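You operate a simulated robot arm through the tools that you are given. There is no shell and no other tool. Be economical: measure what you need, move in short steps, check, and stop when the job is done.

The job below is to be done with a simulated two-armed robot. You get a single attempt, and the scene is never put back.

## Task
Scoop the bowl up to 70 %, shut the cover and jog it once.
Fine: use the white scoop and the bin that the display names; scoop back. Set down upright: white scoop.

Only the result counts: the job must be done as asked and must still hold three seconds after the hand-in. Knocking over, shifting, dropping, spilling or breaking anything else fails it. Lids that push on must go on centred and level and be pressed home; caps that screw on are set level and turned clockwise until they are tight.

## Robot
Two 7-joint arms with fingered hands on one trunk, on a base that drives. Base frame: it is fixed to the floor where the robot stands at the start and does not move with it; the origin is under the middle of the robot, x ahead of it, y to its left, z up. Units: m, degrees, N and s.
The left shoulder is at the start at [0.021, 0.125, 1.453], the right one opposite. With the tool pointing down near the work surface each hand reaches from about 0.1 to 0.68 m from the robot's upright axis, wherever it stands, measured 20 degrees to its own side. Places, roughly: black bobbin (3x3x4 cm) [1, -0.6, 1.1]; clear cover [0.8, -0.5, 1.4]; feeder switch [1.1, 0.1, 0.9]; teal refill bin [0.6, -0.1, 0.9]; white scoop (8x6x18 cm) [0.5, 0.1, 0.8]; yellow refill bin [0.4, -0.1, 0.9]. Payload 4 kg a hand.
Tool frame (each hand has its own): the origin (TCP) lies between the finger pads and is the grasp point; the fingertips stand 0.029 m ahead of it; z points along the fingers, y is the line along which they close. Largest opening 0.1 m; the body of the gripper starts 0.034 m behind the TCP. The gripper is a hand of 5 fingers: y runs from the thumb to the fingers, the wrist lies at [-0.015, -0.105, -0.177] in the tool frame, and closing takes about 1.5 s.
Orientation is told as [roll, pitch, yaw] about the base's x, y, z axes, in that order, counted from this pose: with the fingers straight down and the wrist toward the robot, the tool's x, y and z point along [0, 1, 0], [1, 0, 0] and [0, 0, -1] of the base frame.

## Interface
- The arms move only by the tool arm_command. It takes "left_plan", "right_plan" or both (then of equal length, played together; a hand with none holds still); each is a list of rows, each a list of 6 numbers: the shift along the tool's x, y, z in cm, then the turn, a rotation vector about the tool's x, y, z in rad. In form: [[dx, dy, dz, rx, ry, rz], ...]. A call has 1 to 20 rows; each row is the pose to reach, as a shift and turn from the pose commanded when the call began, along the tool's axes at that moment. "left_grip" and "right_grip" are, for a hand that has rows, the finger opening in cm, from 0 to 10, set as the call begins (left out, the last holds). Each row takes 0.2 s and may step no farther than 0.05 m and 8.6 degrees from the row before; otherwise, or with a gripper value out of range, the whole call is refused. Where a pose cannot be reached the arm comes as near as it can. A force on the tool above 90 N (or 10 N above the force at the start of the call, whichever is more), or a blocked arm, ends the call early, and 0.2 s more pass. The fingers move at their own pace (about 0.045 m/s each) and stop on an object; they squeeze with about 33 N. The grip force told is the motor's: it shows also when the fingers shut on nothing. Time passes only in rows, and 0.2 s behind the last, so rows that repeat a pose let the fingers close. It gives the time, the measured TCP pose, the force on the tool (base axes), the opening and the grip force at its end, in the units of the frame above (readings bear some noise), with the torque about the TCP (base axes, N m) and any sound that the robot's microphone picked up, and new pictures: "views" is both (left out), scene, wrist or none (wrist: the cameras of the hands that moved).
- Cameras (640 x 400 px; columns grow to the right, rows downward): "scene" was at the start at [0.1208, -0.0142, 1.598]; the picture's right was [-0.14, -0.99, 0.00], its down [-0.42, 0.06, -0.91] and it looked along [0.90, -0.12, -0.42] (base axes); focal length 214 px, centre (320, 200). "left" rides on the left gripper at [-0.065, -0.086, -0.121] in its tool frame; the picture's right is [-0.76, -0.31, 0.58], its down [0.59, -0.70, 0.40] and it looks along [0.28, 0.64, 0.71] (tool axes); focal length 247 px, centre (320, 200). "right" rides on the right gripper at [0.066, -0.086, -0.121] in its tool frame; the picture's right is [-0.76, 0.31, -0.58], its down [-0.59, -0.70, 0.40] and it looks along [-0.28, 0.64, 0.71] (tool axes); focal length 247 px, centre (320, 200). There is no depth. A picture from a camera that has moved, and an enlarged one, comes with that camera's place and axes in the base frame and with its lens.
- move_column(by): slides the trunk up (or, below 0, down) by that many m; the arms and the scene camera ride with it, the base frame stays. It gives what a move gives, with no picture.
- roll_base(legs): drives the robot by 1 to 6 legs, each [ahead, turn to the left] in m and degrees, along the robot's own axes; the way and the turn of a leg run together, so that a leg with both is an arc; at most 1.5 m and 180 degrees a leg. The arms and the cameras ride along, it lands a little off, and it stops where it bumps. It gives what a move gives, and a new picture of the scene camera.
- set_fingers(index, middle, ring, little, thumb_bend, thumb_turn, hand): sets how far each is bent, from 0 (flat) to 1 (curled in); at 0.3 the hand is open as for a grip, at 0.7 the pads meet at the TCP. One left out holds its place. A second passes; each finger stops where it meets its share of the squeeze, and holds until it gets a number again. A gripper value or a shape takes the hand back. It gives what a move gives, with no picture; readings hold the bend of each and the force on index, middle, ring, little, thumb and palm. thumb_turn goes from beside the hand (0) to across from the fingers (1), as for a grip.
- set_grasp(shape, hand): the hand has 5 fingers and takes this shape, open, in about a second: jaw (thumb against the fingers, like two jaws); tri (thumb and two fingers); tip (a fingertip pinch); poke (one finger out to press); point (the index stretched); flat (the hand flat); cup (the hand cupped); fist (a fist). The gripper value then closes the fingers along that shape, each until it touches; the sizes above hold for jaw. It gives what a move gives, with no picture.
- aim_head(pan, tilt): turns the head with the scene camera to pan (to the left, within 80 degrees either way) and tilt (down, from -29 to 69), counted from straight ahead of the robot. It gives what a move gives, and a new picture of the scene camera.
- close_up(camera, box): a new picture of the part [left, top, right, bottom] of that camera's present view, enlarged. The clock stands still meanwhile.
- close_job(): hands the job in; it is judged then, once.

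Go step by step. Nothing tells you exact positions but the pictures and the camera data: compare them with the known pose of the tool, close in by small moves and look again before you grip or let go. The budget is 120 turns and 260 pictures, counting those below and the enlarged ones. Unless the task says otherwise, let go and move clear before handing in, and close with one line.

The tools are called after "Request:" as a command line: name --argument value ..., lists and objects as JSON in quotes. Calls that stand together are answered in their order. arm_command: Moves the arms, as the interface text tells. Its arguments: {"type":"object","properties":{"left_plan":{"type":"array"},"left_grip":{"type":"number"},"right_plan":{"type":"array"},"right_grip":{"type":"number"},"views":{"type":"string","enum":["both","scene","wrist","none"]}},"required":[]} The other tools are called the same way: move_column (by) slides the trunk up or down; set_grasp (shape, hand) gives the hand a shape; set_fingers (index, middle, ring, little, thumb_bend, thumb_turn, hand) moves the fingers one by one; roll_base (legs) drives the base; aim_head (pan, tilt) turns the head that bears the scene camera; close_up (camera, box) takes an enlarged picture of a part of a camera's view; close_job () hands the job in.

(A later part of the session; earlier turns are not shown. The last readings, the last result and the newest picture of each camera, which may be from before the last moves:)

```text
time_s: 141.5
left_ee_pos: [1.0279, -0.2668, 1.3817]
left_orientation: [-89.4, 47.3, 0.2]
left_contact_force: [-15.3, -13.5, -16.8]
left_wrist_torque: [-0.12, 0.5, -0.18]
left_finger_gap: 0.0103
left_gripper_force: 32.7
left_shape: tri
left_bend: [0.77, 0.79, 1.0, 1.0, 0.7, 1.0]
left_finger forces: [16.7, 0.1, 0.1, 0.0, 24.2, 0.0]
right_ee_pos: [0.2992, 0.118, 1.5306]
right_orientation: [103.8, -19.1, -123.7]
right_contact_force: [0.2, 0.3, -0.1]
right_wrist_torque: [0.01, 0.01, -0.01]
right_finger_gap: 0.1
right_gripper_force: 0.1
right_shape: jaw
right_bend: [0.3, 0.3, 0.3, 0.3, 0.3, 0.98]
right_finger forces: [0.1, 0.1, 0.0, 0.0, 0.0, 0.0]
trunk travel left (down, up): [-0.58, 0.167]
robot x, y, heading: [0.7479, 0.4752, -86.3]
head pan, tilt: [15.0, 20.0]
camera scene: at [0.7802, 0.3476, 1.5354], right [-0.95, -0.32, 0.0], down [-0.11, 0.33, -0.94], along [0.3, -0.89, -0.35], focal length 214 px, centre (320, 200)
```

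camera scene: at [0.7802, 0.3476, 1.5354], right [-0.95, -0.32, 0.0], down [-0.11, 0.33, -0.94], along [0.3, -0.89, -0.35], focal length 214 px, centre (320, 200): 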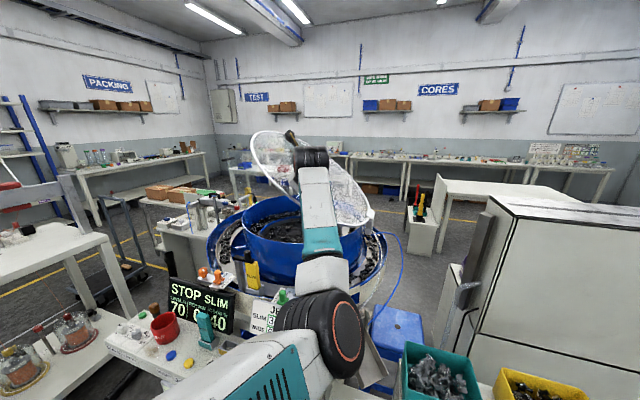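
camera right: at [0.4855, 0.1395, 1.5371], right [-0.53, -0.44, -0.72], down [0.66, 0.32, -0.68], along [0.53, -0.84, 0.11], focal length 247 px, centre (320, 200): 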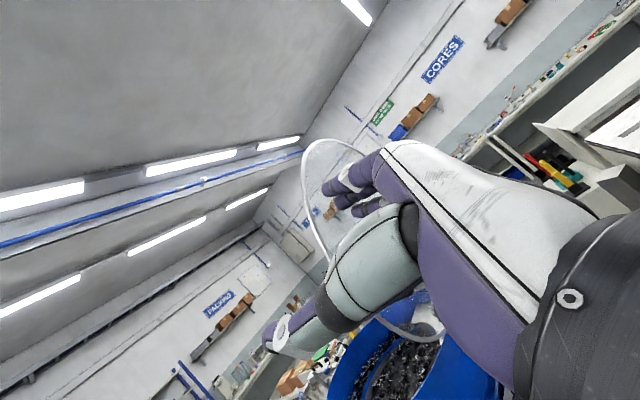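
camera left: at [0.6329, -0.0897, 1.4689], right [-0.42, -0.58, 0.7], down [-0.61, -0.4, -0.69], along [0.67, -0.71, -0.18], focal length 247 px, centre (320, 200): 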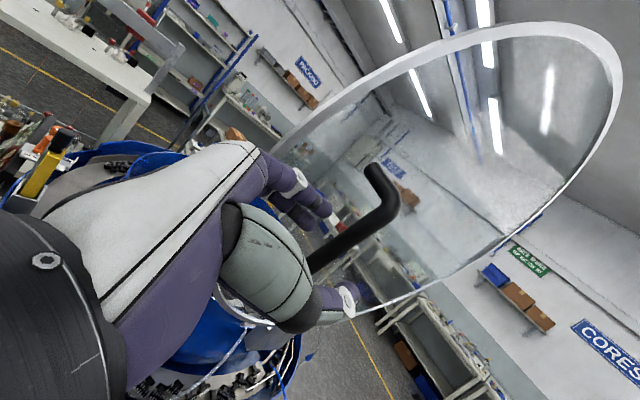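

Some radial pull has built up, so the true pivot is nearer. I tighten the arc (pivot ≈ [0.84, 1.135], radius 0.296) and continue 20°.

Request:
arm_command --left_plan '[[0.9, 2.7, 0.3, 0, 0, -0.087], [1.49, 5.35, 0.5, 0, 0, -0.175], [1.7, 7.95, 0.5, 0, 0, -0.262], [1.95, 10.5, 0.5, 0, 0, -0.349]]' --views "scene"

```text
time_s: 142.5
left_ee_pos: [1.0884, -0.2671, 1.2962]
left_orientation: [-89.9, 67.4, 0.1]
left_contact_force: [4.0, -12.6, -0.7]
left_wrist_torque: [-0.17, 0.07, -0.07]
left_finger_gap: 0.0095
left_gripper_force: 33.3
left_shape: tri
left_bend: [0.77, 0.79, 1.0, 1.0, 0.7, 1.0]
left_finger forces: [14.5, 3.0, 0.0, 0.0, 26.2, 0.1]
right_ee_pos: [0.3036, 0.1198, 1.5335]
right_orientation: [103.7, -19.3, -123.8]
right_contact_force: [0.0, -0.2, 0.5]
right_wrist_torque: [-0.02, -0.01, 0.02]
right_finger_gap: 0.0999
right_gripper_force: 0.0
right_shape: jaw
right_bend: [0.3, 0.3, 0.3, 0.3, 0.3, 0.98]
right_finger forces: [0.0, 0.0, 0.0, 0.0, 0.1, 0.0]
trunk travel left (down, up): [-0.58, 0.167]
robot x, y, heading: [0.7524, 0.4733, -86.5]
head pan, tilt: [15.0, 20.0]
camera scene: at [0.7837, 0.351, 1.5356], right [-0.95, -0.32, 0.0], down [-0.11, 0.33, -0.94], along [0.3, -0.89, -0.34], focal length 214 px, centre (320, 200)
```

scene: 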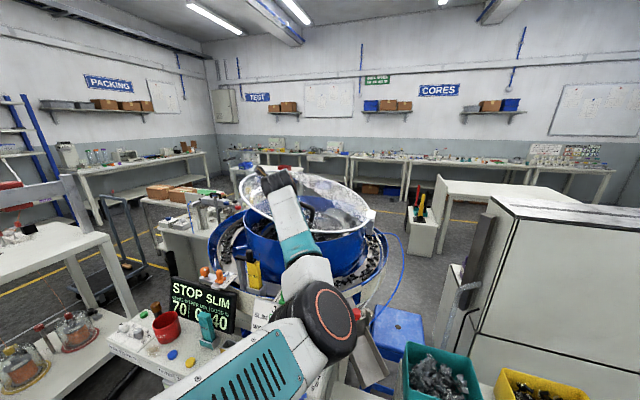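

Nearly there: the cover is at about 22° above closed. I continue another 15°.

Request:
arm_command --left_plan '[[-0.2, 1.8, 0.3, 0, 0, -0.066], [-0.41, 3.6, 0.4, 0, 0, -0.131], [-0.4, 5.5, 0.4, 0, 0, -0.197], [-0.35, 7.45, 0.4, 0, 0, -0.262]]' --views "scene"

Request:
close_up --camera "scene" --box '[190, 140, 410, 310]'

```text
time_s: 143.5
left_ee_pos: [1.1147, -0.2678, 1.2301]
left_orientation: [-88.9, 82.5, 0.6]
left_contact_force: [-15.9, 25.3, -3.6]
left_wrist_torque: [0.38, 0.26, -0.65]
left_finger_gap: 0.0099
left_gripper_force: 32.6
left_shape: tri
left_bend: [0.77, 0.8, 1.0, 1.0, 0.7, 1.0]
left_finger forces: [12.5, 3.0, 28.8, 0.0, 25.6, 0.0]
right_ee_pos: [0.299, 0.1258, 1.5334]
right_orientation: [104.1, -19.2, -123.6]
right_contact_force: [-0.2, -1.4, 0.4]
right_wrist_torque: [-0.03, -0.01, 0.01]
right_finger_gap: 0.1
right_gripper_force: 0.2
right_shape: jaw
right_bend: [0.3, 0.3, 0.3, 0.3, 0.3, 0.98]
right_finger forces: [0.0, 0.1, 0.1, 0.0, 0.0, 0.1]
trunk travel left (down, up): [-0.58, 0.167]
robot x, y, heading: [0.7451, 0.4708, -86.7]
head pan, tilt: [15.0, 20.0]
camera scene: at [0.7795, 0.356, 1.5362], right [-0.95, -0.31, 0.0], down [-0.11, 0.32, -0.94], along [0.3, -0.89, -0.34], focal length 214 px, centre (320, 200)
```

scene: 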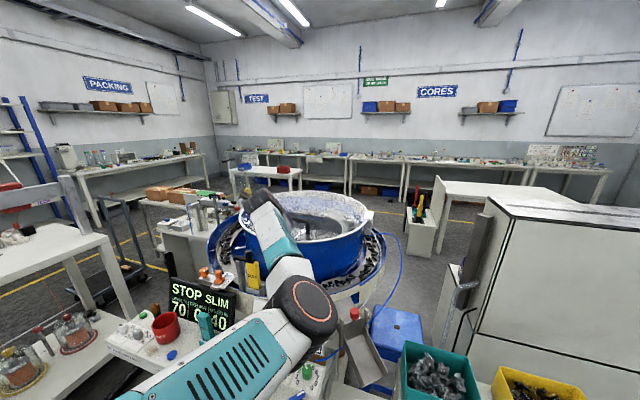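

```text
2.35 times, centred on (300, 225) of scene
camera zoom: at [0.7795, 0.356, 1.5362], right [-0.95, -0.31, 0.0], down [-0.11, 0.32, -0.94], along [0.3, -0.89, -0.34], focal length 505 px, centre (367, 141)
```

zoom: 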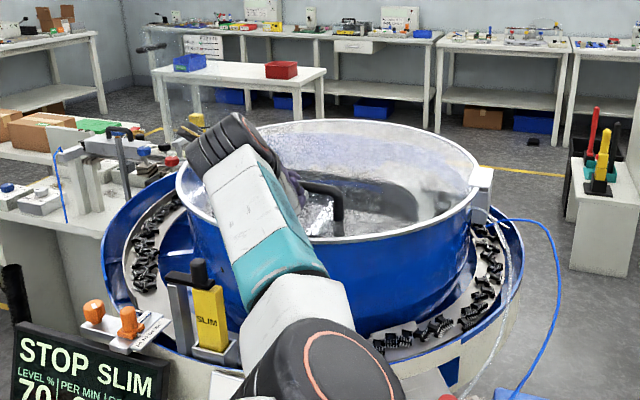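

The cover ring appears to be at the rim now, and the curled fingers touch it. I loosen the grip and look.

Request:
arm_command --left_plan '[[0, 0, 0, 0, 0, 0], [0, 0, 0, 0, 0, 0], [0, 0, 0, 0, 0, 0], [0, 0, 0, 0, 0, 0]]' --left_grip 4 --views "wrist"

Request:
close_up --camera "scene" --box '[240, 170, 400, 290]'

```text
time_s: 144.5
left_ee_pos: [1.1203, -0.2667, 1.2294]
left_orientation: [-90.8, 82.2, -1.0]
left_contact_force: [1.1, 18.2, -1.8]
left_wrist_torque: [0.17, -0.21, -0.65]
left_finger_gap: 0.0376
left_gripper_force: 0.0
left_shape: tri
left_bend: [0.45, 0.5, 1.0, 1.0, 0.41, 1.0]
left_finger forces: [7.1, 5.2, 22.2, 0.0, 0.0, 0.1]
right_ee_pos: [0.3023, 0.1257, 1.5342]
right_orientation: [104.0, -19.5, -123.8]
right_contact_force: [-0.6, -0.3, -0.2]
right_wrist_torque: [-0.04, 0.02, 0.0]
right_finger_gap: 0.0997
right_gripper_force: 0.0
right_shape: jaw
right_bend: [0.3, 0.3, 0.3, 0.3, 0.3, 0.98]
right_finger forces: [0.0, 0.0, 0.0, 0.1, 0.0, 0.0]
trunk travel left (down, up): [-0.58, 0.167]
robot x, y, heading: [0.7491, 0.4706, -86.5]
head pan, tilt: [15.0, 20.0]
camera left: at [1.174, -0.1465, 1.3257], right [0.71, -0.58, 0.41], down [-0.68, -0.4, 0.62], along [-0.19, -0.71, -0.67], focal length 247 px, centre (320, 200)
```

left: 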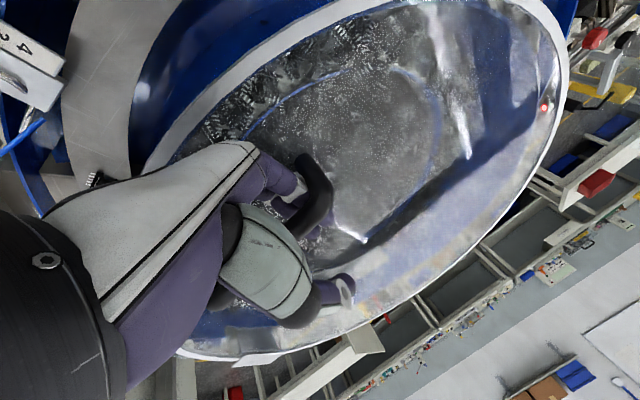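

```text
3.33 times, centred on (320, 230) of scene
camera zoom: at [0.7826, 0.3564, 1.5361], right [-0.95, -0.32, 0.0], down [-0.11, 0.32, -0.94], along [0.3, -0.89, -0.34], focal length 715 px, centre (320, 100)
```

zoom: 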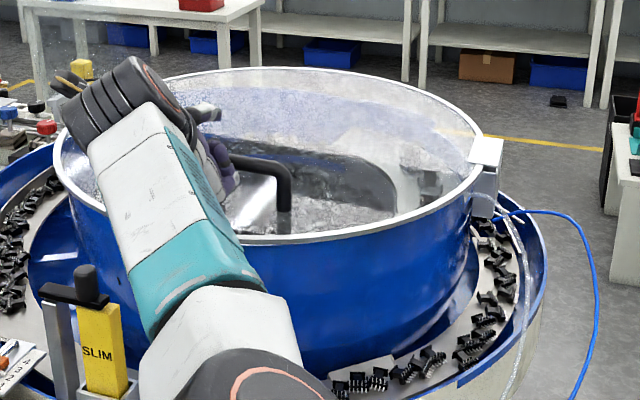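

The ring lies on the rim. I withdraw the left hand straight back out of the handle.

Request:
arm_command --left_plan '[[0, 0, -1.5, 0, 0, 0], [0, 0, -4, 0, 0, 0], [0, 0, -7, 0, 0, 0], [0, 0, -10, 0, 0, 0], [0, -4, -13, 0, 0, 0], [0, -8, -15, 0, 0, 0]]' --views "scene"

Request:
close_up --camera "scene" --box '[190, 140, 410, 310]'

Request:
close_up --camera "left" --box '[0, 0, 640, 400]'

```text
time_s: 145.9
left_ee_pos: [1.1092, -0.1197, 1.3077]
left_orientation: [-89.9, 82.4, -0.1]
left_contact_force: [0.1, 0.1, -0.5]
left_wrist_torque: [-0.02, -0.01, 0.0]
left_finger_gap: 0.0401
left_gripper_force: 0.0
left_shape: tri
left_bend: [0.44, 0.47, 0.99, 0.99, 0.41, 1.0]
left_finger forces: [0.1, 0.1, 0.0, 0.0, 0.0, 0.0]
right_ee_pos: [0.3011, 0.1236, 1.534]
right_orientation: [103.9, -19.3, -123.7]
right_contact_force: [0.2, -0.3, -0.6]
right_wrist_torque: [0.03, 0.0, 0.02]
right_finger_gap: 0.0999
right_gripper_force: 0.0
right_shape: jaw
right_bend: [0.3, 0.3, 0.3, 0.3, 0.3, 0.98]
right_finger forces: [0.0, 0.0, 0.1, 0.1, 0.0, 0.0]
trunk travel left (down, up): [-0.58, 0.167]
robot x, y, heading: [0.7485, 0.4678, -86.7]
head pan, tilt: [15.0, 20.0]
camera scene: at [0.7823, 0.3532, 1.5359], right [-0.95, -0.32, 0.0], down [-0.11, 0.32, -0.94], along [0.3, -0.89, -0.34], focal length 214 px, centre (320, 200)
```

scene: 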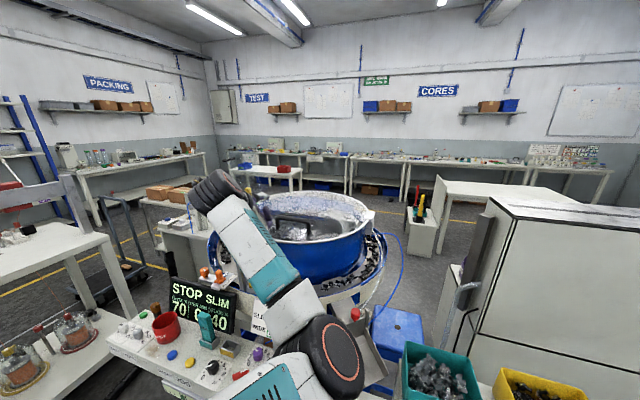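

```text
2.35 times, centred on (300, 225) of scene
camera zoom: at [0.7823, 0.3532, 1.5359], right [-0.95, -0.32, 0.0], down [-0.11, 0.32, -0.94], along [0.3, -0.89, -0.34], focal length 505 px, centre (367, 141)
```

zoom: 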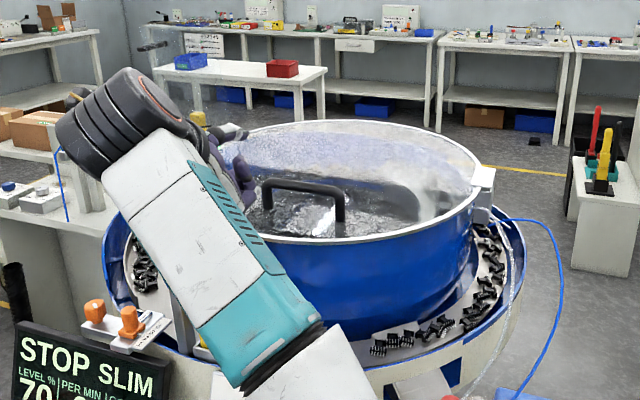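

```text
1.00 times, centred on (320, 200) of left
camera zoom: at [1.1624, 0.0006, 1.402], right [0.71, -0.58, 0.4], down [-0.68, -0.4, 0.62], along [-0.2, -0.71, -0.67], focal length 247 px, centre (320, 200)
```

zoom: 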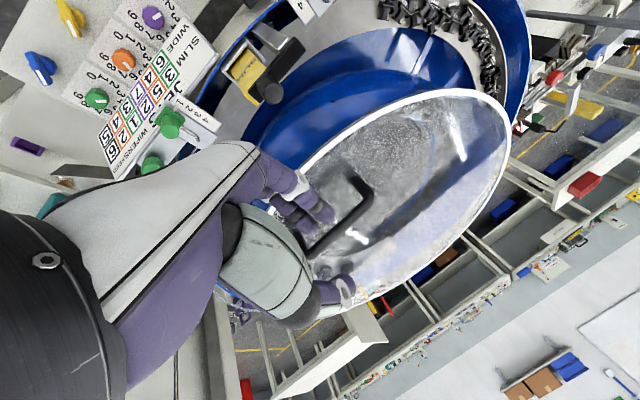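

The cover is shut on the rim. Next the JOG button (small yellow one): I roll the left hand back clear and then turn it to point downward.

Request:
arm_command --left_plan '[[0.5, -1, -1.2, 0, 0, 0.143], [1, -2, -2.4, 0, 0, 0.286], [1.4, -3, -3.6, 0, 0, 0.429], [1.9, -3.9, -4.8, 0, 0, 0.572], [2.4, -4.9, -6, 0, 0, 0.715], [2.8, -5.9, -7.2, 0, 0, 0.858], [3.3, -6.9, -8.4, 0, 0, 1.0], [3.8, -7.8, -9.6, 0, 0, 1.144], [4.3, -8.8, -10.8, 0, 0, 1.287], [4.7, -9.75, -12, 0, 0, 1.43]]' --views "none"

Request:
arm_command --left_plan '[[-0.36, -0.2, -0.36, 0.074, 0.093, 0.074], [-0.7, -0.4, -0.7, 0.149, 0.187, 0.149], [-1.1, -0.6, -1.1, 0.223, 0.28, 0.223], [-1.4, -0.9, -1.4, 0.297, 0.374, 0.297], [-1.8, -1.1, -1.8, 0.371, 0.467, 0.371], [-2.1, -1.3, -2.1, 0.446, 0.561, 0.446], [-2.5, -1.5, -2.5, 0.52, 0.654, 0.52], [-2.9, -1.7, -2.9, 0.594, 0.747, 0.594], [-3.2, -1.9, -3.2, 0.669, 0.841, 0.669], [-3.6, -2.1, -3.6, 0.743, 0.934, 0.743], [-3.9, -2.4, -3.9, 0.817, 1.028, 0.817], [-4.3, -2.6, -4.3, 0.891, 1.121, 0.891], [-4.6, -2.8, -4.6, 0.966, 1.215, 0.966], [-5, -3, -5, 1.04, 1.308, 1.04]]' --views "scene"

```text
time_s: 148.3
left_ee_pos: [1.0648, 0.0051, 1.4271]
left_orientation: [-93.1, -1.7, 1.7]
left_contact_force: [0.4, 0.1, -0.5]
left_wrist_torque: [0.0, 0.01, -0.01]
left_finger_gap: 0.0401
left_gripper_force: 0.1
left_shape: tri
left_bend: [0.44, 0.47, 0.99, 0.99, 0.41, 1.0]
left_finger forces: [0.1, 0.1, 0.0, 0.0, 0.1, 0.0]
right_ee_pos: [0.3026, 0.1225, 1.5336]
right_orientation: [103.8, -19.3, -123.7]
right_contact_force: [-0.3, -0.4, -0.2]
right_wrist_torque: [0.01, -0.03, 0.0]
right_finger_gap: 0.0999
right_gripper_force: 0.0
right_shape: jaw
right_bend: [0.3, 0.3, 0.3, 0.3, 0.3, 0.98]
right_finger forces: [0.0, 0.0, 0.0, 0.1, 0.1, 0.0]
trunk travel left (down, up): [-0.58, 0.167]
robot x, y, heading: [0.7508, 0.4767, -86.4]
head pan, tilt: [15.0, 20.0]
stopped in row 10 (left hand): the arm was blocked; the commanded pose is now the measured one
```

```text
time_s: 151.3
left_ee_pos: [1.0965, 0.0135, 1.4781]
left_orientation: [0.6, -3.1, -75.6]
left_contact_force: [-1.2, 0.8, 0.1]
left_wrist_torque: [-0.01, 0.01, -0.04]
left_finger_gap: 0.0401
left_gripper_force: 0.1
left_shape: tri
left_bend: [0.44, 0.47, 0.99, 0.99, 0.41, 1.0]
left_finger forces: [0.0, 0.0, 0.0, 0.0, 0.0, 0.0]
left hand out of reach, approached as far as the arm can: row 8, 9, 10, 11, 12, 13, 14
right_ee_pos: [0.301, 0.123, 1.5333]
right_orientation: [103.9, -19.3, -123.7]
right_contact_force: [0.2, 0.3, 0.3]
right_wrist_torque: [0.03, -0.01, -0.01]
right_finger_gap: 0.0999
right_gripper_force: 0.0
right_shape: jaw
right_bend: [0.3, 0.3, 0.3, 0.3, 0.3, 0.98]
right_finger forces: [0.0, 0.1, 0.0, 0.0, 0.0, 0.1]
trunk travel left (down, up): [-0.58, 0.167]
robot x, y, heading: [0.7489, 0.4732, -86.4]
head pan, tilt: [15.0, 20.0]
camera scene: at [0.7824, 0.3532, 1.5359], right [-0.95, -0.32, 0.0], down [-0.11, 0.32, -0.94], along [0.3, -0.89, -0.34], focal length 214 px, centre (320, 200)
```

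scene: 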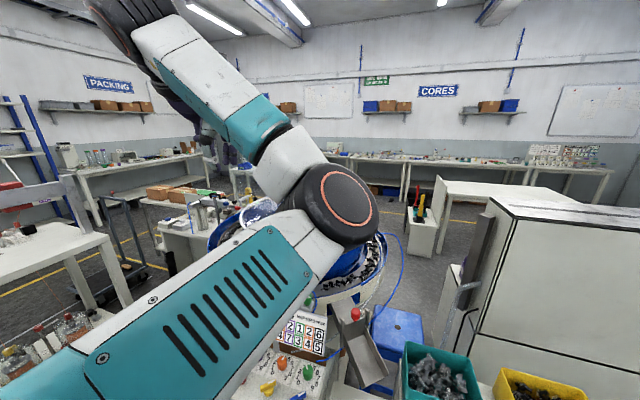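

The left hand points down. I move the base along to stand before the JOG button.

Request:
roll_base --legs '[[0, 86.4], [0.28, 0], [0, -80]]'

Request:
set_grasp --shape "poke" --hand "left"

Request:
aim_head --pan 20 --tilt 50

Request:
close_up --camera "left" --box '[0, 0, 640, 400]'

```text
time_s: 160.4
left_ee_pos: [1.4309, 0.0689, 1.4775]
left_orientation: [0.5, -3.1, -67.7]
left_contact_force: [-1.4, -0.3, 0.0]
left_wrist_torque: [0.01, -0.01, -0.01]
left_finger_gap: 0.04
left_gripper_force: 0.1
left_shape: tri
left_bend: [0.44, 0.47, 0.99, 0.99, 0.41, 1.0]
left_finger forces: [0.1, 0.0, 0.0, 0.0, 0.1, 0.0]
right_ee_pos: [0.6281, 0.0694, 1.5332]
right_orientation: [103.8, -19.3, -116.0]
right_contact_force: [0.0, -0.5, 0.0]
right_wrist_torque: [-0.02, -0.02, 0.03]
right_finger_gap: 0.0996
right_gripper_force: 0.1
right_shape: jaw
right_bend: [0.3, 0.3, 0.3, 0.3, 0.3, 0.98]
right_finger forces: [0.1, 0.1, 0.0, 0.0, 0.0, 0.0]
trunk travel left (down, up): [-0.58, 0.167]
robot x, y, heading: [1.0261, 0.4758, -78.7]
head pan, tilt: [15.0, 20.0]
camera scene: at [1.0738, 0.3627, 1.5359], right [-0.9, -0.44, 0.0], down [-0.15, 0.31, -0.94], along [0.41, -0.84, -0.34], focal length 214 px, centre (320, 200)
```

scene: 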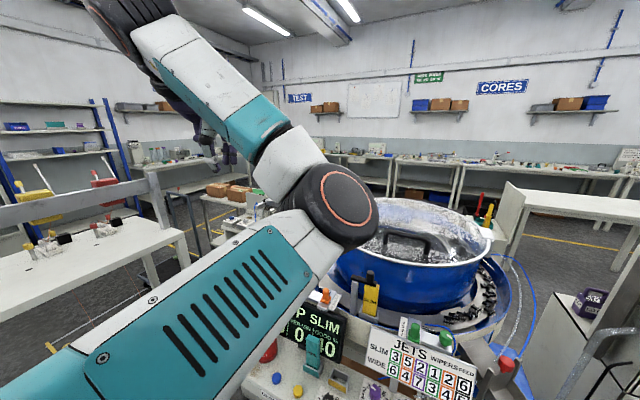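

```text
time_s: 161.3
left_ee_pos: [1.4306, 0.069, 1.4775]
left_orientation: [0.6, -3.0, -67.8]
left_contact_force: [0.1, 0.3, -0.9]
left_wrist_torque: [0.01, 0.03, 0.02]
left_finger_gap: 0.0
left_gripper_force: 0.0
left_shape: poke
left_bend: [0.7, 0.7, 0.99, 0.99, 1.0, 1.0]
left_finger forces: [0.0, 0.0, 0.0, 0.0, 0.0, 0.0]
right_ee_pos: [0.6287, 0.0699, 1.5341]
right_orientation: [103.8, -19.3, -115.9]
right_contact_force: [-0.1, 0.5, -0.3]
right_wrist_torque: [0.0, -0.01, -0.01]
right_finger_gap: 0.1
right_gripper_force: 0.0
right_shape: jaw
right_bend: [0.3, 0.3, 0.3, 0.3, 0.3, 0.98]
right_finger forces: [0.0, 0.1, 0.0, 0.0, 0.0, 0.1]
trunk travel left (down, up): [-0.58, 0.167]
robot x, y, heading: [1.029, 0.4771, -79.0]
head pan, tilt: [15.0, 20.0]
```

```text
time_s: 162.3
left_ee_pos: [1.4309, 0.0686, 1.4774]
left_orientation: [0.5, -3.1, -67.8]
left_contact_force: [-0.7, -1.1, 0.0]
left_wrist_torque: [0.03, -0.02, -0.02]
left_finger_gap: 0.0
left_gripper_force: 0.1
left_shape: poke
left_bend: [0.7, 0.7, 0.99, 0.99, 1.0, 1.0]
left_finger forces: [0.1, 0.1, 0.1, 0.0, 0.0, 0.1]
right_ee_pos: [0.6295, 0.0706, 1.5348]
right_orientation: [103.8, -19.2, -116.0]
right_contact_force: [-0.3, -0.5, 0.6]
right_wrist_torque: [0.01, -0.02, -0.04]
right_finger_gap: 0.0999
right_gripper_force: 0.0
right_shape: jaw
right_bend: [0.3, 0.3, 0.3, 0.3, 0.3, 0.98]
right_finger forces: [0.0, 0.0, 0.0, 0.0, 0.0, 0.0]
trunk travel left (down, up): [-0.58, 0.167]
robot x, y, heading: [1.0247, 0.4768, -79.2]
head pan, tilt: [20.0, 50.0]
camera scene: at [1.0726, 0.3803, 1.4903], right [-0.86, -0.52, 0.0], down [-0.4, 0.66, -0.64], along [0.33, -0.55, -0.77], focal length 214 px, centre (320, 200)
```

scene: 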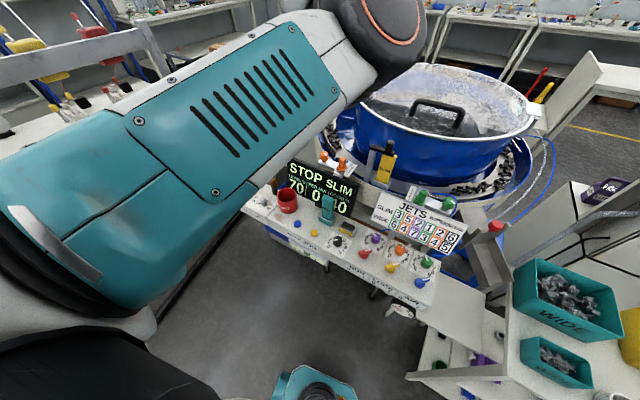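

```text
1.00 times, centred on (320, 200) of left
camera zoom: at [1.3343, 0.1274, 1.5935], right [-0.8, -0.03, -0.6], down [0.29, 0.85, -0.43], along [0.53, -0.52, -0.67], focal length 247 px, centre (320, 200)
```

zoom: 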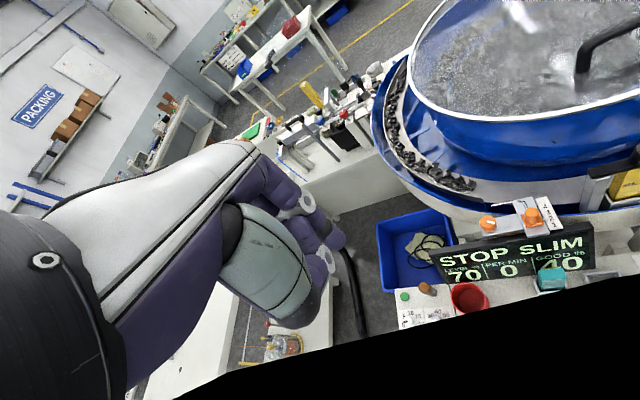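

Cover shut, level 70 %. I zoom in on the panel to pin down the JOG button.

Request:
close_up --camera "scene" --box '[260, 190, 370, 270]'

Request:
close_up --camera "left" --box '[220, 130, 420, 310]'

```text
5.00 times, centred on (315, 230) of scene
camera zoom: at [1.0726, 0.3803, 1.4903], right [-0.86, -0.52, 0.0], down [-0.4, 0.66, -0.64], along [0.33, -0.55, -0.77], focal length 1072 px, centre (345, 50)
```

zoom: 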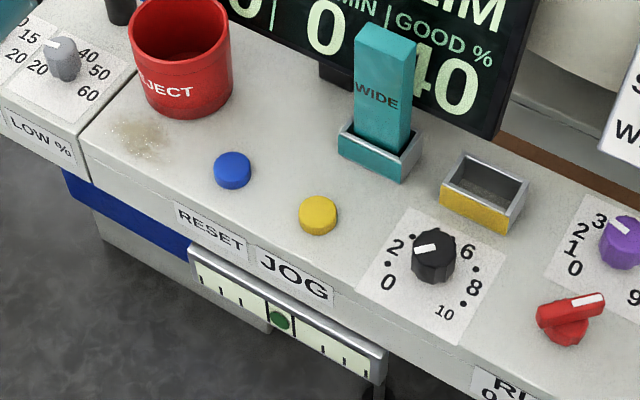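

```text
2.22 times, centred on (320, 220) of left
camera zoom: at [1.3343, 0.1274, 1.5935], right [-0.8, -0.03, -0.6], down [0.29, 0.85, -0.43], along [0.53, -0.52, -0.67], focal length 549 px, centre (320, 156)
```

zoom: 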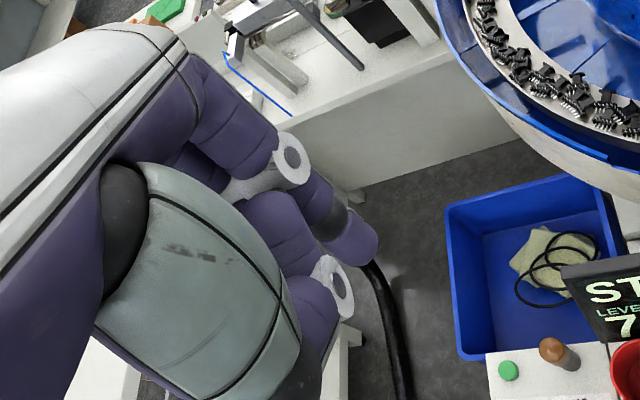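

The yellow JOG button's top is at about [1.284, 0.063, 0.862]. I lower the trunk and bring the left fingertip above it, with the hand tilted back to clear the teal key.

Request:
move_column --by -0.25

Request:
arm_command --left_plan '[[-4, -2.5, 1, -0.14, 0, 0], [-8, -5, 2, -0.28, 0, 0], [-12, -7.5, 4, -0.42, 0, 0], [-13.8, -8.7, 8, -0.436, 0, 0], [-13.8, -8.7, 12, -0.436, 0, 0], [-13.8, -8.7, 16, -0.436, 0, 0], [-13.8, -8.7, 20, -0.436, 0, 0], [-13.8, -8.7, 23, -0.436, 0, 0]]'

```text
time_s: 164.9
left_ee_pos: [1.4376, 0.0368, 1.1863]
left_orientation: [1.5, 1.7, -67.9]
left_contact_force: [-0.5, 0.3, 0.3]
left_wrist_torque: [0.0, -0.03, -0.01]
left_finger_gap: 0.0001
left_gripper_force: 0.0
left_shape: poke
left_bend: [0.7, 0.7, 0.99, 0.99, 1.0, 1.0]
left_finger forces: [0.0, 0.0, 0.1, 0.0, 0.1, 0.0]
right_ee_pos: [0.6295, 0.071, 1.2838]
right_orientation: [103.9, -19.3, -116.1]
right_contact_force: [0.7, -0.3, 0.0]
right_wrist_torque: [-0.04, -0.02, 0.01]
right_finger_gap: 0.1
right_gripper_force: 0.0
right_shape: jaw
right_bend: [0.3, 0.3, 0.3, 0.3, 0.3, 0.98]
right_finger forces: [0.1, 0.0, 0.0, 0.0, 0.0, 0.0]
trunk travel left (down, up): [-0.33, 0.417]
robot x, y, heading: [1.0265, 0.4762, -78.8]
head pan, tilt: [20.0, 50.0]
```

```text
refused: row 3 steps farther than a row can; nothing moved
```

Request:
arm_command --left_plan '[[-3.3, -2.6, 1.5, -0.11, 0, 0], [-6.6, -5.2, 3, -0.22, 0, 0], [-9.9, -7.8, 5, -0.33, 0, 0], [-13.3, -10.4, 7, -0.436, 0, 0], [-13.3, -10.4, 11, -0.436, 0, 0], [-13.3, -10.4, 15, -0.436, 0, 0], [-13.3, -10.4, 19.3, -0.436, 0, 0], [-13.3, -10.4, 19.3, -0.436, 0, 0]]'

```text
time_s: 166.9
left_ee_pos: [1.2932, 0.0321, 1.036]
left_orientation: [2.4, -29.6, -67.4]
left_contact_force: [0.1, -0.4, -0.9]
left_wrist_torque: [0.01, 0.03, 0.04]
left_finger_gap: 0.0001
left_gripper_force: 0.0
left_shape: poke
left_bend: [0.7, 0.7, 0.99, 0.99, 1.0, 1.0]
left_finger forces: [0.0, 0.0, 0.0, 0.0, 0.1, 0.0]
left hand out of reach, approached as far as the arm can: row 1, 2, 3, 4, 5, 6, 7, 8
right_ee_pos: [0.6306, 0.0691, 1.2833]
right_orientation: [103.8, -19.2, -115.9]
right_contact_force: [1.0, 0.0, -0.2]
right_wrist_torque: [0.03, 0.0, -0.01]
right_finger_gap: 0.0998
right_gripper_force: 0.0
right_shape: jaw
right_bend: [0.3, 0.3, 0.3, 0.3, 0.3, 0.98]
right_finger forces: [0.0, 0.1, 0.0, 0.0, 0.0, 0.0]
trunk travel left (down, up): [-0.33, 0.417]
robot x, y, heading: [1.0255, 0.4749, -79.0]
head pan, tilt: [20.0, 50.0]
stopped in row 8 (left hand): the arm was blocked; the commanded pose is now the measured one
camera scene: at [1.0793, 0.3477, 1.2375], right [-0.86, -0.52, 0.0], down [-0.4, 0.66, -0.64], along [0.33, -0.55, -0.77], focal length 214 px, centre (320, 200)
camera left: at [1.1769, 0.1278, 1.097], right [-0.66, -0.31, -0.68], down [0.39, 0.63, -0.67], along [0.64, -0.71, -0.29], focal length 247 px, centre (320, 200)
```

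scene: 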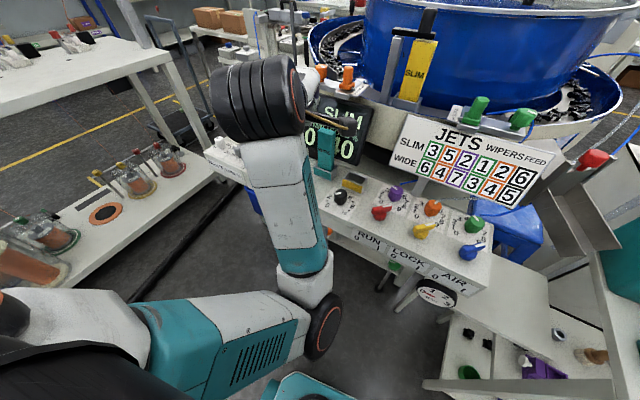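
left: 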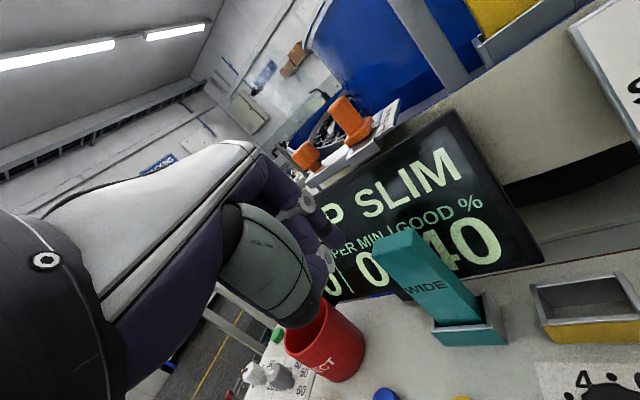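

The arm took a low-elbow posture close to the display. I pull back and up, then raise the trunk again for a better posture.

Request:
arm_command --left_plan '[[1.0, -1.6, -2.1, 0, 0, 0], [2.0, -3.3, -4.2, 0, 0, 0], [3.0, -4.9, -6.3, 0, 0, 0]]' --views "none"

Request:
move_column --by 0.3

Request:
aim_head --pan 20 --tilt 50

```text
time_s: 167.7
left_ee_pos: [1.2876, 0.0372, 1.0729]
left_orientation: [1.9, -29.2, -67.4]
left_contact_force: [-0.4, 0.0, 0.0]
left_wrist_torque: [-0.03, 0.01, -0.01]
left_finger_gap: 0.0002
left_gripper_force: 0.2
left_shape: poke
left_bend: [0.7, 0.7, 0.99, 0.99, 1.0, 1.0]
left_finger forces: [0.0, 0.1, 0.0, 0.0, 0.0, 0.1]
left hand out of reach, approached as far as the arm can: row 1, 2, 3
right_ee_pos: [0.6284, 0.0706, 1.2825]
right_orientation: [104.0, -19.4, -116.0]
right_contact_force: [-0.3, 0.2, 0.0]
right_wrist_torque: [0.02, 0.0, -0.01]
right_finger_gap: 0.1002
right_gripper_force: 0.0
right_shape: jaw
right_bend: [0.3, 0.3, 0.3, 0.3, 0.3, 0.98]
right_finger forces: [0.1, 0.1, 0.1, 0.0, 0.0, 0.0]
trunk travel left (down, up): [-0.33, 0.417]
robot x, y, heading: [1.0229, 0.4814, -78.9]
head pan, tilt: [20.0, 50.0]
```

```text
time_s: 170.7
left_ee_pos: [1.2899, 0.037, 1.3734]
left_orientation: [2.2, -29.5, -67.4]
left_contact_force: [0.3, 0.3, 0.0]
left_wrist_torque: [0.0, 0.01, 0.0]
left_finger_gap: 0.0002
left_gripper_force: 0.0
left_shape: poke
left_bend: [0.7, 0.7, 0.99, 0.99, 1.0, 1.0]
left_finger forces: [0.0, 0.0, 0.1, 0.0, 0.0, 0.1]
right_ee_pos: [0.6289, 0.071, 1.5834]
right_orientation: [103.8, -19.3, -116.1]
right_contact_force: [-0.3, -0.4, -0.2]
right_wrist_torque: [0.01, -0.02, -0.02]
right_finger_gap: 0.1001
right_gripper_force: 0.0
right_shape: jaw
right_bend: [0.3, 0.3, 0.3, 0.3, 0.3, 0.98]
right_finger forces: [0.0, 0.1, 0.0, 0.0, 0.1, 0.0]
trunk travel left (down, up): [-0.63, 0.117]
robot x, y, heading: [1.0249, 0.4746, -78.9]
head pan, tilt: [20.0, 50.0]
```

```text
time_s: 171.3
left_ee_pos: [1.2902, 0.0369, 1.3736]
left_orientation: [2.1, -29.3, -67.4]
left_contact_force: [0.4, 0.7, 0.2]
left_wrist_torque: [0.02, 0.0, 0.01]
left_finger_gap: 0.0
left_gripper_force: 0.0
left_shape: poke
left_bend: [0.7, 0.7, 0.99, 0.99, 1.0, 1.0]
left_finger forces: [0.1, 0.0, 0.0, 0.0, 0.0, 0.0]
right_ee_pos: [0.629, 0.0699, 1.5838]
right_orientation: [103.8, -19.3, -115.9]
right_contact_force: [-0.2, 0.4, 0.3]
right_wrist_torque: [0.01, -0.02, -0.02]
right_finger_gap: 0.1
right_gripper_force: 0.0
right_shape: jaw
right_bend: [0.3, 0.3, 0.3, 0.3, 0.3, 0.98]
right_finger forces: [0.0, 0.1, 0.1, 0.1, 0.0, 0.0]
trunk travel left (down, up): [-0.63, 0.117]
robot x, y, heading: [1.0265, 0.4751, -79.2]
head pan, tilt: [20.0, 50.0]
camera scene: at [1.0723, 0.3817, 1.5404], right [-0.86, -0.52, 0.0], down [-0.4, 0.66, -0.64], along [0.33, -0.55, -0.77], focal length 214 px, centre (320, 200)
```

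scene: 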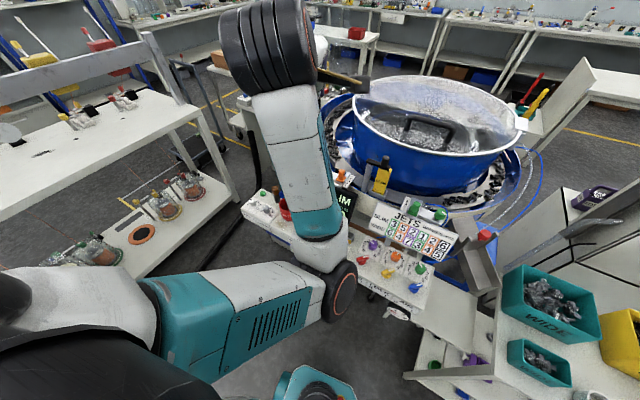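

The elbow is hanging low. I raise the hand to its original high, downward-pointing pose to get the elbow back out, before descending on the button.

Request:
arm_command --left_plan '[[-0.3, 1.9, -3.2, 0.085, 0, 0], [-0.7, 3.9, -6.5, 0.17, 0, 0], [-1, 5.8, -9.7, 0.255, 0, 0], [-1.3, 7.7, -13, 0.34, 0, 0], [-1.7, 9.7, -16.2, 0.425, 0, 0], [-2, 11.6, -19.5, 0.51, 0, 0], [-2, 11.6, -19.5, 0.51, 0, 0]]' --views "scene"

```text
time_s: 172.9
left_ee_pos: [1.321, -0.0499, 1.6162]
left_orientation: [1.6, 0.0, -66.5]
left_contact_force: [0.2, -0.7, -0.1]
left_wrist_torque: [0.03, -0.01, -0.02]
left_finger_gap: 0.0
left_gripper_force: 0.1
left_shape: poke
left_bend: [0.7, 0.7, 0.99, 0.99, 1.0, 1.0]
left_finger forces: [0.0, 0.0, 0.0, 0.0, 0.0, 0.1]
left hand out of reach, approached as far as the arm can: row 2, 3, 4, 5, 6, 7
right_ee_pos: [0.6288, 0.0704, 1.583]
right_orientation: [103.8, -19.2, -116.0]
right_contact_force: [-0.6, 0.1, 0.9]
right_wrist_torque: [-0.01, 0.0, 0.02]
right_finger_gap: 0.1001
right_gripper_force: 0.1
right_shape: jaw
right_bend: [0.3, 0.3, 0.3, 0.3, 0.3, 0.98]
right_finger forces: [0.0, 0.1, 0.0, 0.0, 0.0, 0.0]
trunk travel left (down, up): [-0.63, 0.117]
robot x, y, heading: [1.025, 0.4779, -78.7]
head pan, tilt: [20.0, 50.0]
camera scene: at [1.0727, 0.3806, 1.5402], right [-0.86, -0.52, 0.0], down [-0.4, 0.66, -0.64], along [0.33, -0.55, -0.77], focal length 214 px, centre (320, 200)
```

scene: 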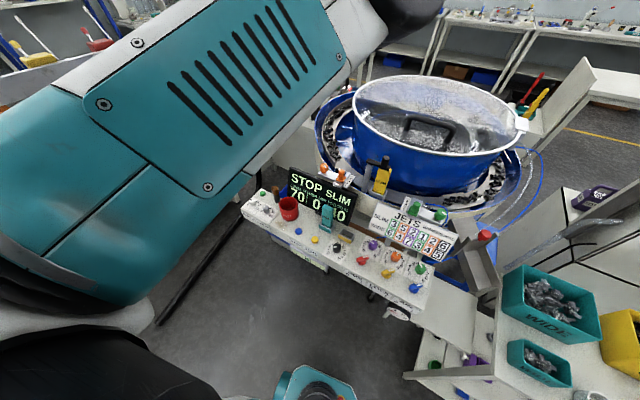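

I'll go for a straight-down, untilted approach instead (the hand's yaw passes between the key and the cup). First move over the button and descend to z = 1.25.

Request:
arm_command --left_plan '[[0.3, -4, 0, 0, 0, 0.01], [0.6, -8, 0, 0, 0, 0.02], [1, -12.6, 0, 0, 0, 0.04], [1, -12.6, 4.5, 0, 0, 0.04], [1, -12.6, 9, 0, 0, 0.04], [1, -12.6, 13.5, 0, 0, 0.04], [1, -12.6, 18, 0, 0, 0.04], [1, -12.6, 22.5, 0, 0, 0.04], [1, -12.6, 27, 0, 0, 0.04], [1, -12.6, 31.5, 0, 0, 0.04], [1, -12.6, 36.5, 0, 0, 0.04]]'

```text
time_s: 175.3
left_ee_pos: [1.3048, 0.0734, 1.2681]
left_orientation: [2.4, -2.4, -67.4]
left_contact_force: [-0.2, 0.2, 0.3]
left_wrist_torque: [0.0, -0.01, -0.03]
left_finger_gap: 0.0
left_gripper_force: 0.0
left_shape: poke
left_bend: [0.7, 0.7, 0.99, 0.99, 1.0, 1.0]
left_finger forces: [0.1, 0.1, 0.0, 0.0, 0.1, 0.1]
left hand out of reach, approached as far as the arm can: row 1, 2, 3, 4, 5, 6, 7, 8, 9, 10
right_ee_pos: [0.628, 0.0729, 1.5838]
right_orientation: [103.9, -19.4, -116.0]
right_contact_force: [-0.4, -0.5, -1.0]
right_wrist_torque: [0.06, 0.0, -0.01]
right_finger_gap: 0.0999
right_gripper_force: 0.1
right_shape: jaw
right_bend: [0.3, 0.3, 0.3, 0.3, 0.3, 0.98]
right_finger forces: [0.0, 0.1, 0.1, 0.1, 0.1, 0.0]
trunk travel left (down, up): [-0.63, 0.117]
robot x, y, heading: [1.0224, 0.4769, -78.8]
head pan, tilt: [20.0, 50.0]
camera scene: at [1.072, 0.3845, 1.5406], right [-0.86, -0.52, 0.0], down [-0.4, 0.65, -0.64], along [0.33, -0.55, -0.77], focal length 214 px, centre (320, 200)
camera left: at [1.2049, 0.1295, 1.3833], right [-0.78, -0.02, -0.62], down [0.29, 0.87, -0.4], along [0.55, -0.5, -0.67], focal length 247 px, centre (320, 200)
```

scene: 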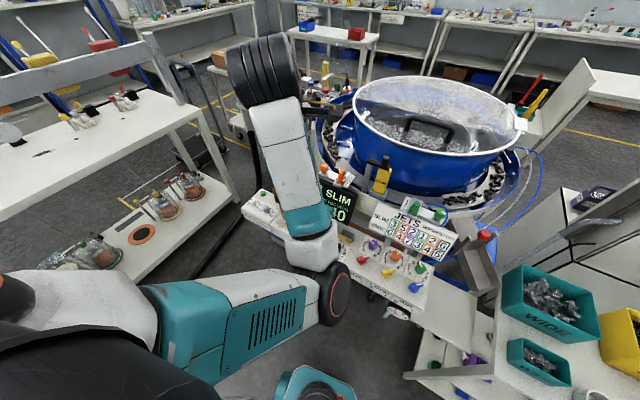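
left: 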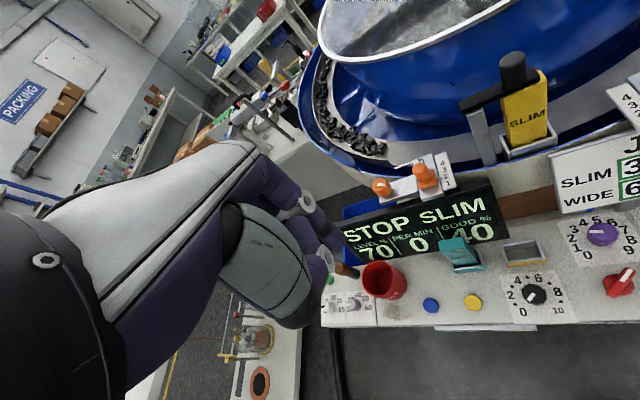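

The hand reaches here but the elbow is folded low. I back the base off 12 cm so the arm has to extend, then descend with the arm alone.

Request:
roll_base --legs '[[-0.13, 0]]'

Request:
arm_command --left_plan '[[0, 3, 0, 0, 0, 0], [0, 6, 0, 0, 0, 0], [0, 9, 2, 0, 0, 0], [0, 12, 4, 0, 0, 0], [0, 12, 8, 0, 0, 0], [0, 12, 12, 0, 0, 0], [0, 12, 16, 0, 0, 0]]'

```text
time_s: 176.5
left_ee_pos: [1.2789, 0.1973, 1.2612]
left_orientation: [3.0, -1.5, -67.8]
left_contact_force: [0.2, -0.3, -0.2]
left_wrist_torque: [0.03, -0.01, 0.0]
left_finger_gap: 0.0002
left_gripper_force: 0.1
left_shape: poke
left_bend: [0.7, 0.7, 0.99, 0.99, 1.0, 1.0]
left_finger forces: [0.1, 0.0, 0.0, 0.1, 0.0, 0.0]
right_ee_pos: [0.6054, 0.1929, 1.5834]
right_orientation: [103.8, -19.3, -115.7]
right_contact_force: [-0.7, 0.0, 0.0]
right_wrist_torque: [0.01, 0.0, -0.01]
right_finger_gap: 0.0995
right_gripper_force: 0.1
right_shape: jaw
right_bend: [0.3, 0.3, 0.3, 0.3, 0.3, 0.98]
right_finger forces: [0.0, 0.0, 0.0, 0.1, 0.0, 0.0]
trunk travel left (down, up): [-0.63, 0.117]
robot x, y, heading: [0.9992, 0.6039, -78.9]
head pan, tilt: [20.0, 50.0]
camera scene: at [1.0473, 0.5051, 1.5402], right [-0.86, -0.52, 0.0], down [-0.4, 0.66, -0.64], along [0.33, -0.55, -0.77], focal length 214 px, centre (320, 200)
```

scene: 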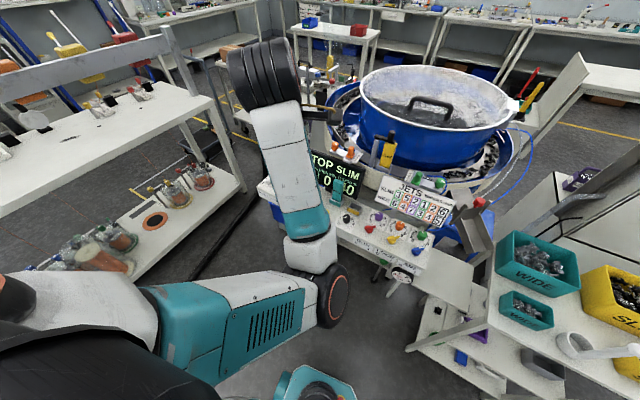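

```text
time_s: 178.1
left_ee_pos: [1.3333, 0.0865, 1.1047]
left_orientation: [2.9, -1.6, -67.9]
left_contact_force: [0.6, 0.5, -0.2]
left_wrist_torque: [0.0, -0.01, 0.01]
left_finger_gap: 0.0
left_gripper_force: 0.1
left_shape: poke
left_bend: [0.7, 0.7, 0.99, 0.99, 1.0, 1.0]
left_finger forces: [0.0, 0.1, 0.1, 0.0, 0.0, 0.0]
right_ee_pos: [0.6049, 0.1957, 1.5849]
right_orientation: [104.0, -19.4, -115.7]
right_contact_force: [-0.6, 0.6, -1.0]
right_wrist_torque: [0.01, 0.01, -0.01]
right_finger_gap: 0.1
right_gripper_force: 0.1
right_shape: jaw
right_bend: [0.3, 0.3, 0.3, 0.3, 0.3, 0.98]
right_finger forces: [0.0, 0.0, 0.1, 0.0, 0.1, 0.0]
trunk travel left (down, up): [-0.63, 0.117]
robot x, y, heading: [1.0049, 0.5982, -78.9]
head pan, tilt: [20.0, 50.0]
camera scene: at [1.0473, 0.5076, 1.5404], right [-0.86, -0.52, 0.0], down [-0.4, 0.66, -0.64], along [0.33, -0.55, -0.77], focal length 214 px, centre (320, 200)
camera left: at [1.2333, 0.1419, 1.2199], right [-0.78, -0.01, -0.62], down [0.3, 0.87, -0.39], along [0.55, -0.49, -0.68], focal length 247 px, centre (320, 200)
```

scene: 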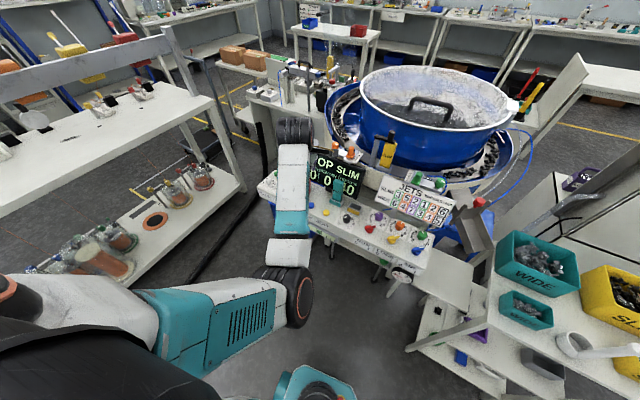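
left: 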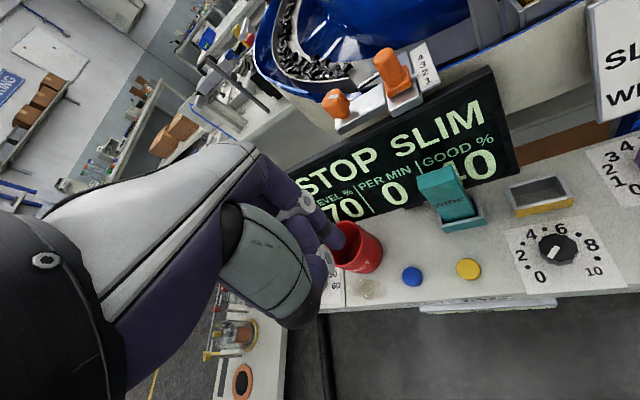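

The arm now reaches properly, and the wrist camera confirms the button at (1.284, 0.063). I move over it and descend to 7 cm above.

Request:
arm_command --left_plan '[[-2.8, -0.2, 0, 0, 0, 0], [-5.5, -0.5, 0, 0, 0, 0], [-5.5, -0.5, 4, 0, 0, 0], [-5.5, -0.5, 8, 0, 0, 0], [-5.5, -0.5, 11, 0, 0, 0], [-5.5, -0.5, 11, 0, 0, 0]]'

Request:
close_up --camera "left" --box '[220, 150, 500, 390]'

Request:
close_up --camera "scene" --box '[250, 120, 400, 270]'

```text
time_s: 179.5
left_ee_pos: [1.2886, 0.07, 0.993]
left_orientation: [3.0, -1.7, -67.8]
left_contact_force: [0.7, -1.0, -0.2]
left_wrist_torque: [0.03, 0.03, 0.0]
left_finger_gap: 0.0
left_gripper_force: 0.0
left_shape: poke
left_bend: [0.7, 0.7, 0.99, 0.99, 1.0, 1.0]
left_finger forces: [0.1, 0.1, 0.1, 0.0, 0.0, 0.0]
right_ee_pos: [0.6059, 0.1949, 1.5831]
right_orientation: [103.8, -19.3, -115.9]
right_contact_force: [0.0, 0.3, -0.7]
right_wrist_torque: [-0.02, 0.01, 0.02]
right_finger_gap: 0.0999
right_gripper_force: 0.2
right_shape: jaw
right_bend: [0.3, 0.3, 0.3, 0.3, 0.3, 0.98]
right_finger forces: [0.0, 0.1, 0.1, 0.1, 0.0, 0.0]
trunk travel left (down, up): [-0.63, 0.117]
robot x, y, heading: [1.0043, 0.6028, -79.1]
head pan, tilt: [20.0, 50.0]
camera scene: at [1.0466, 0.5073, 1.5404], right [-0.86, -0.52, 0.0], down [-0.39, 0.66, -0.64], along [0.33, -0.55, -0.77], focal length 214 px, centre (320, 200)
camera left: at [1.1879, 0.1235, 1.1076], right [-0.78, -0.01, -0.62], down [0.3, 0.87, -0.39], along [0.55, -0.49, -0.68], focal length 247 px, centre (320, 200)
```

scene: 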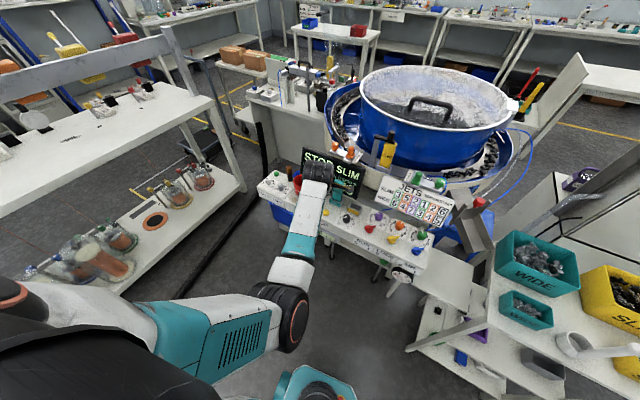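
left: 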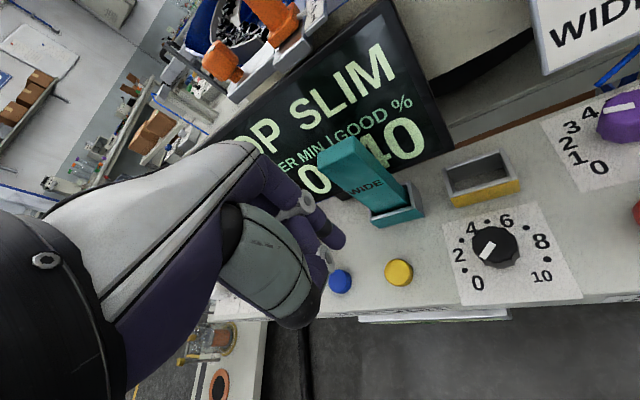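

```text
1.67 times, centred on (360, 270) of left
camera zoom: at [1.1879, 0.1235, 1.1076], right [-0.78, -0.01, -0.62], down [0.3, 0.87, -0.39], along [0.55, -0.49, -0.68], focal length 412 px, centre (253, 83)
```

zoom: 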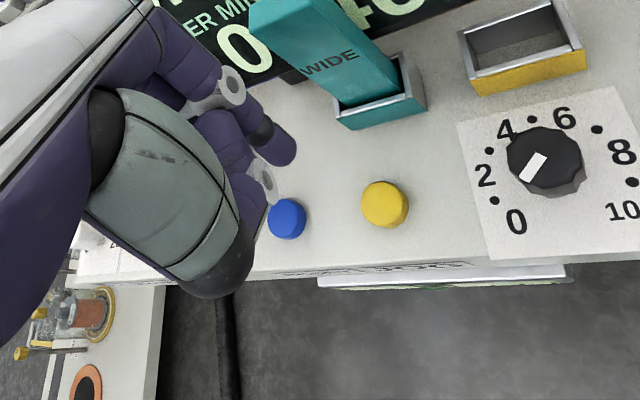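

```text
2.67 times, centred on (325, 195) of scene
camera zoom: at [1.0466, 0.5073, 1.5404], right [-0.86, -0.52, 0.0], down [-0.39, 0.66, -0.64], along [0.33, -0.55, -0.77], focal length 572 px, centre (307, 213)
```

zoom: 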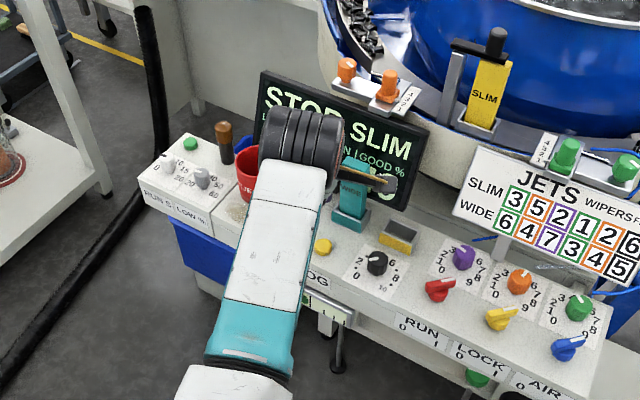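

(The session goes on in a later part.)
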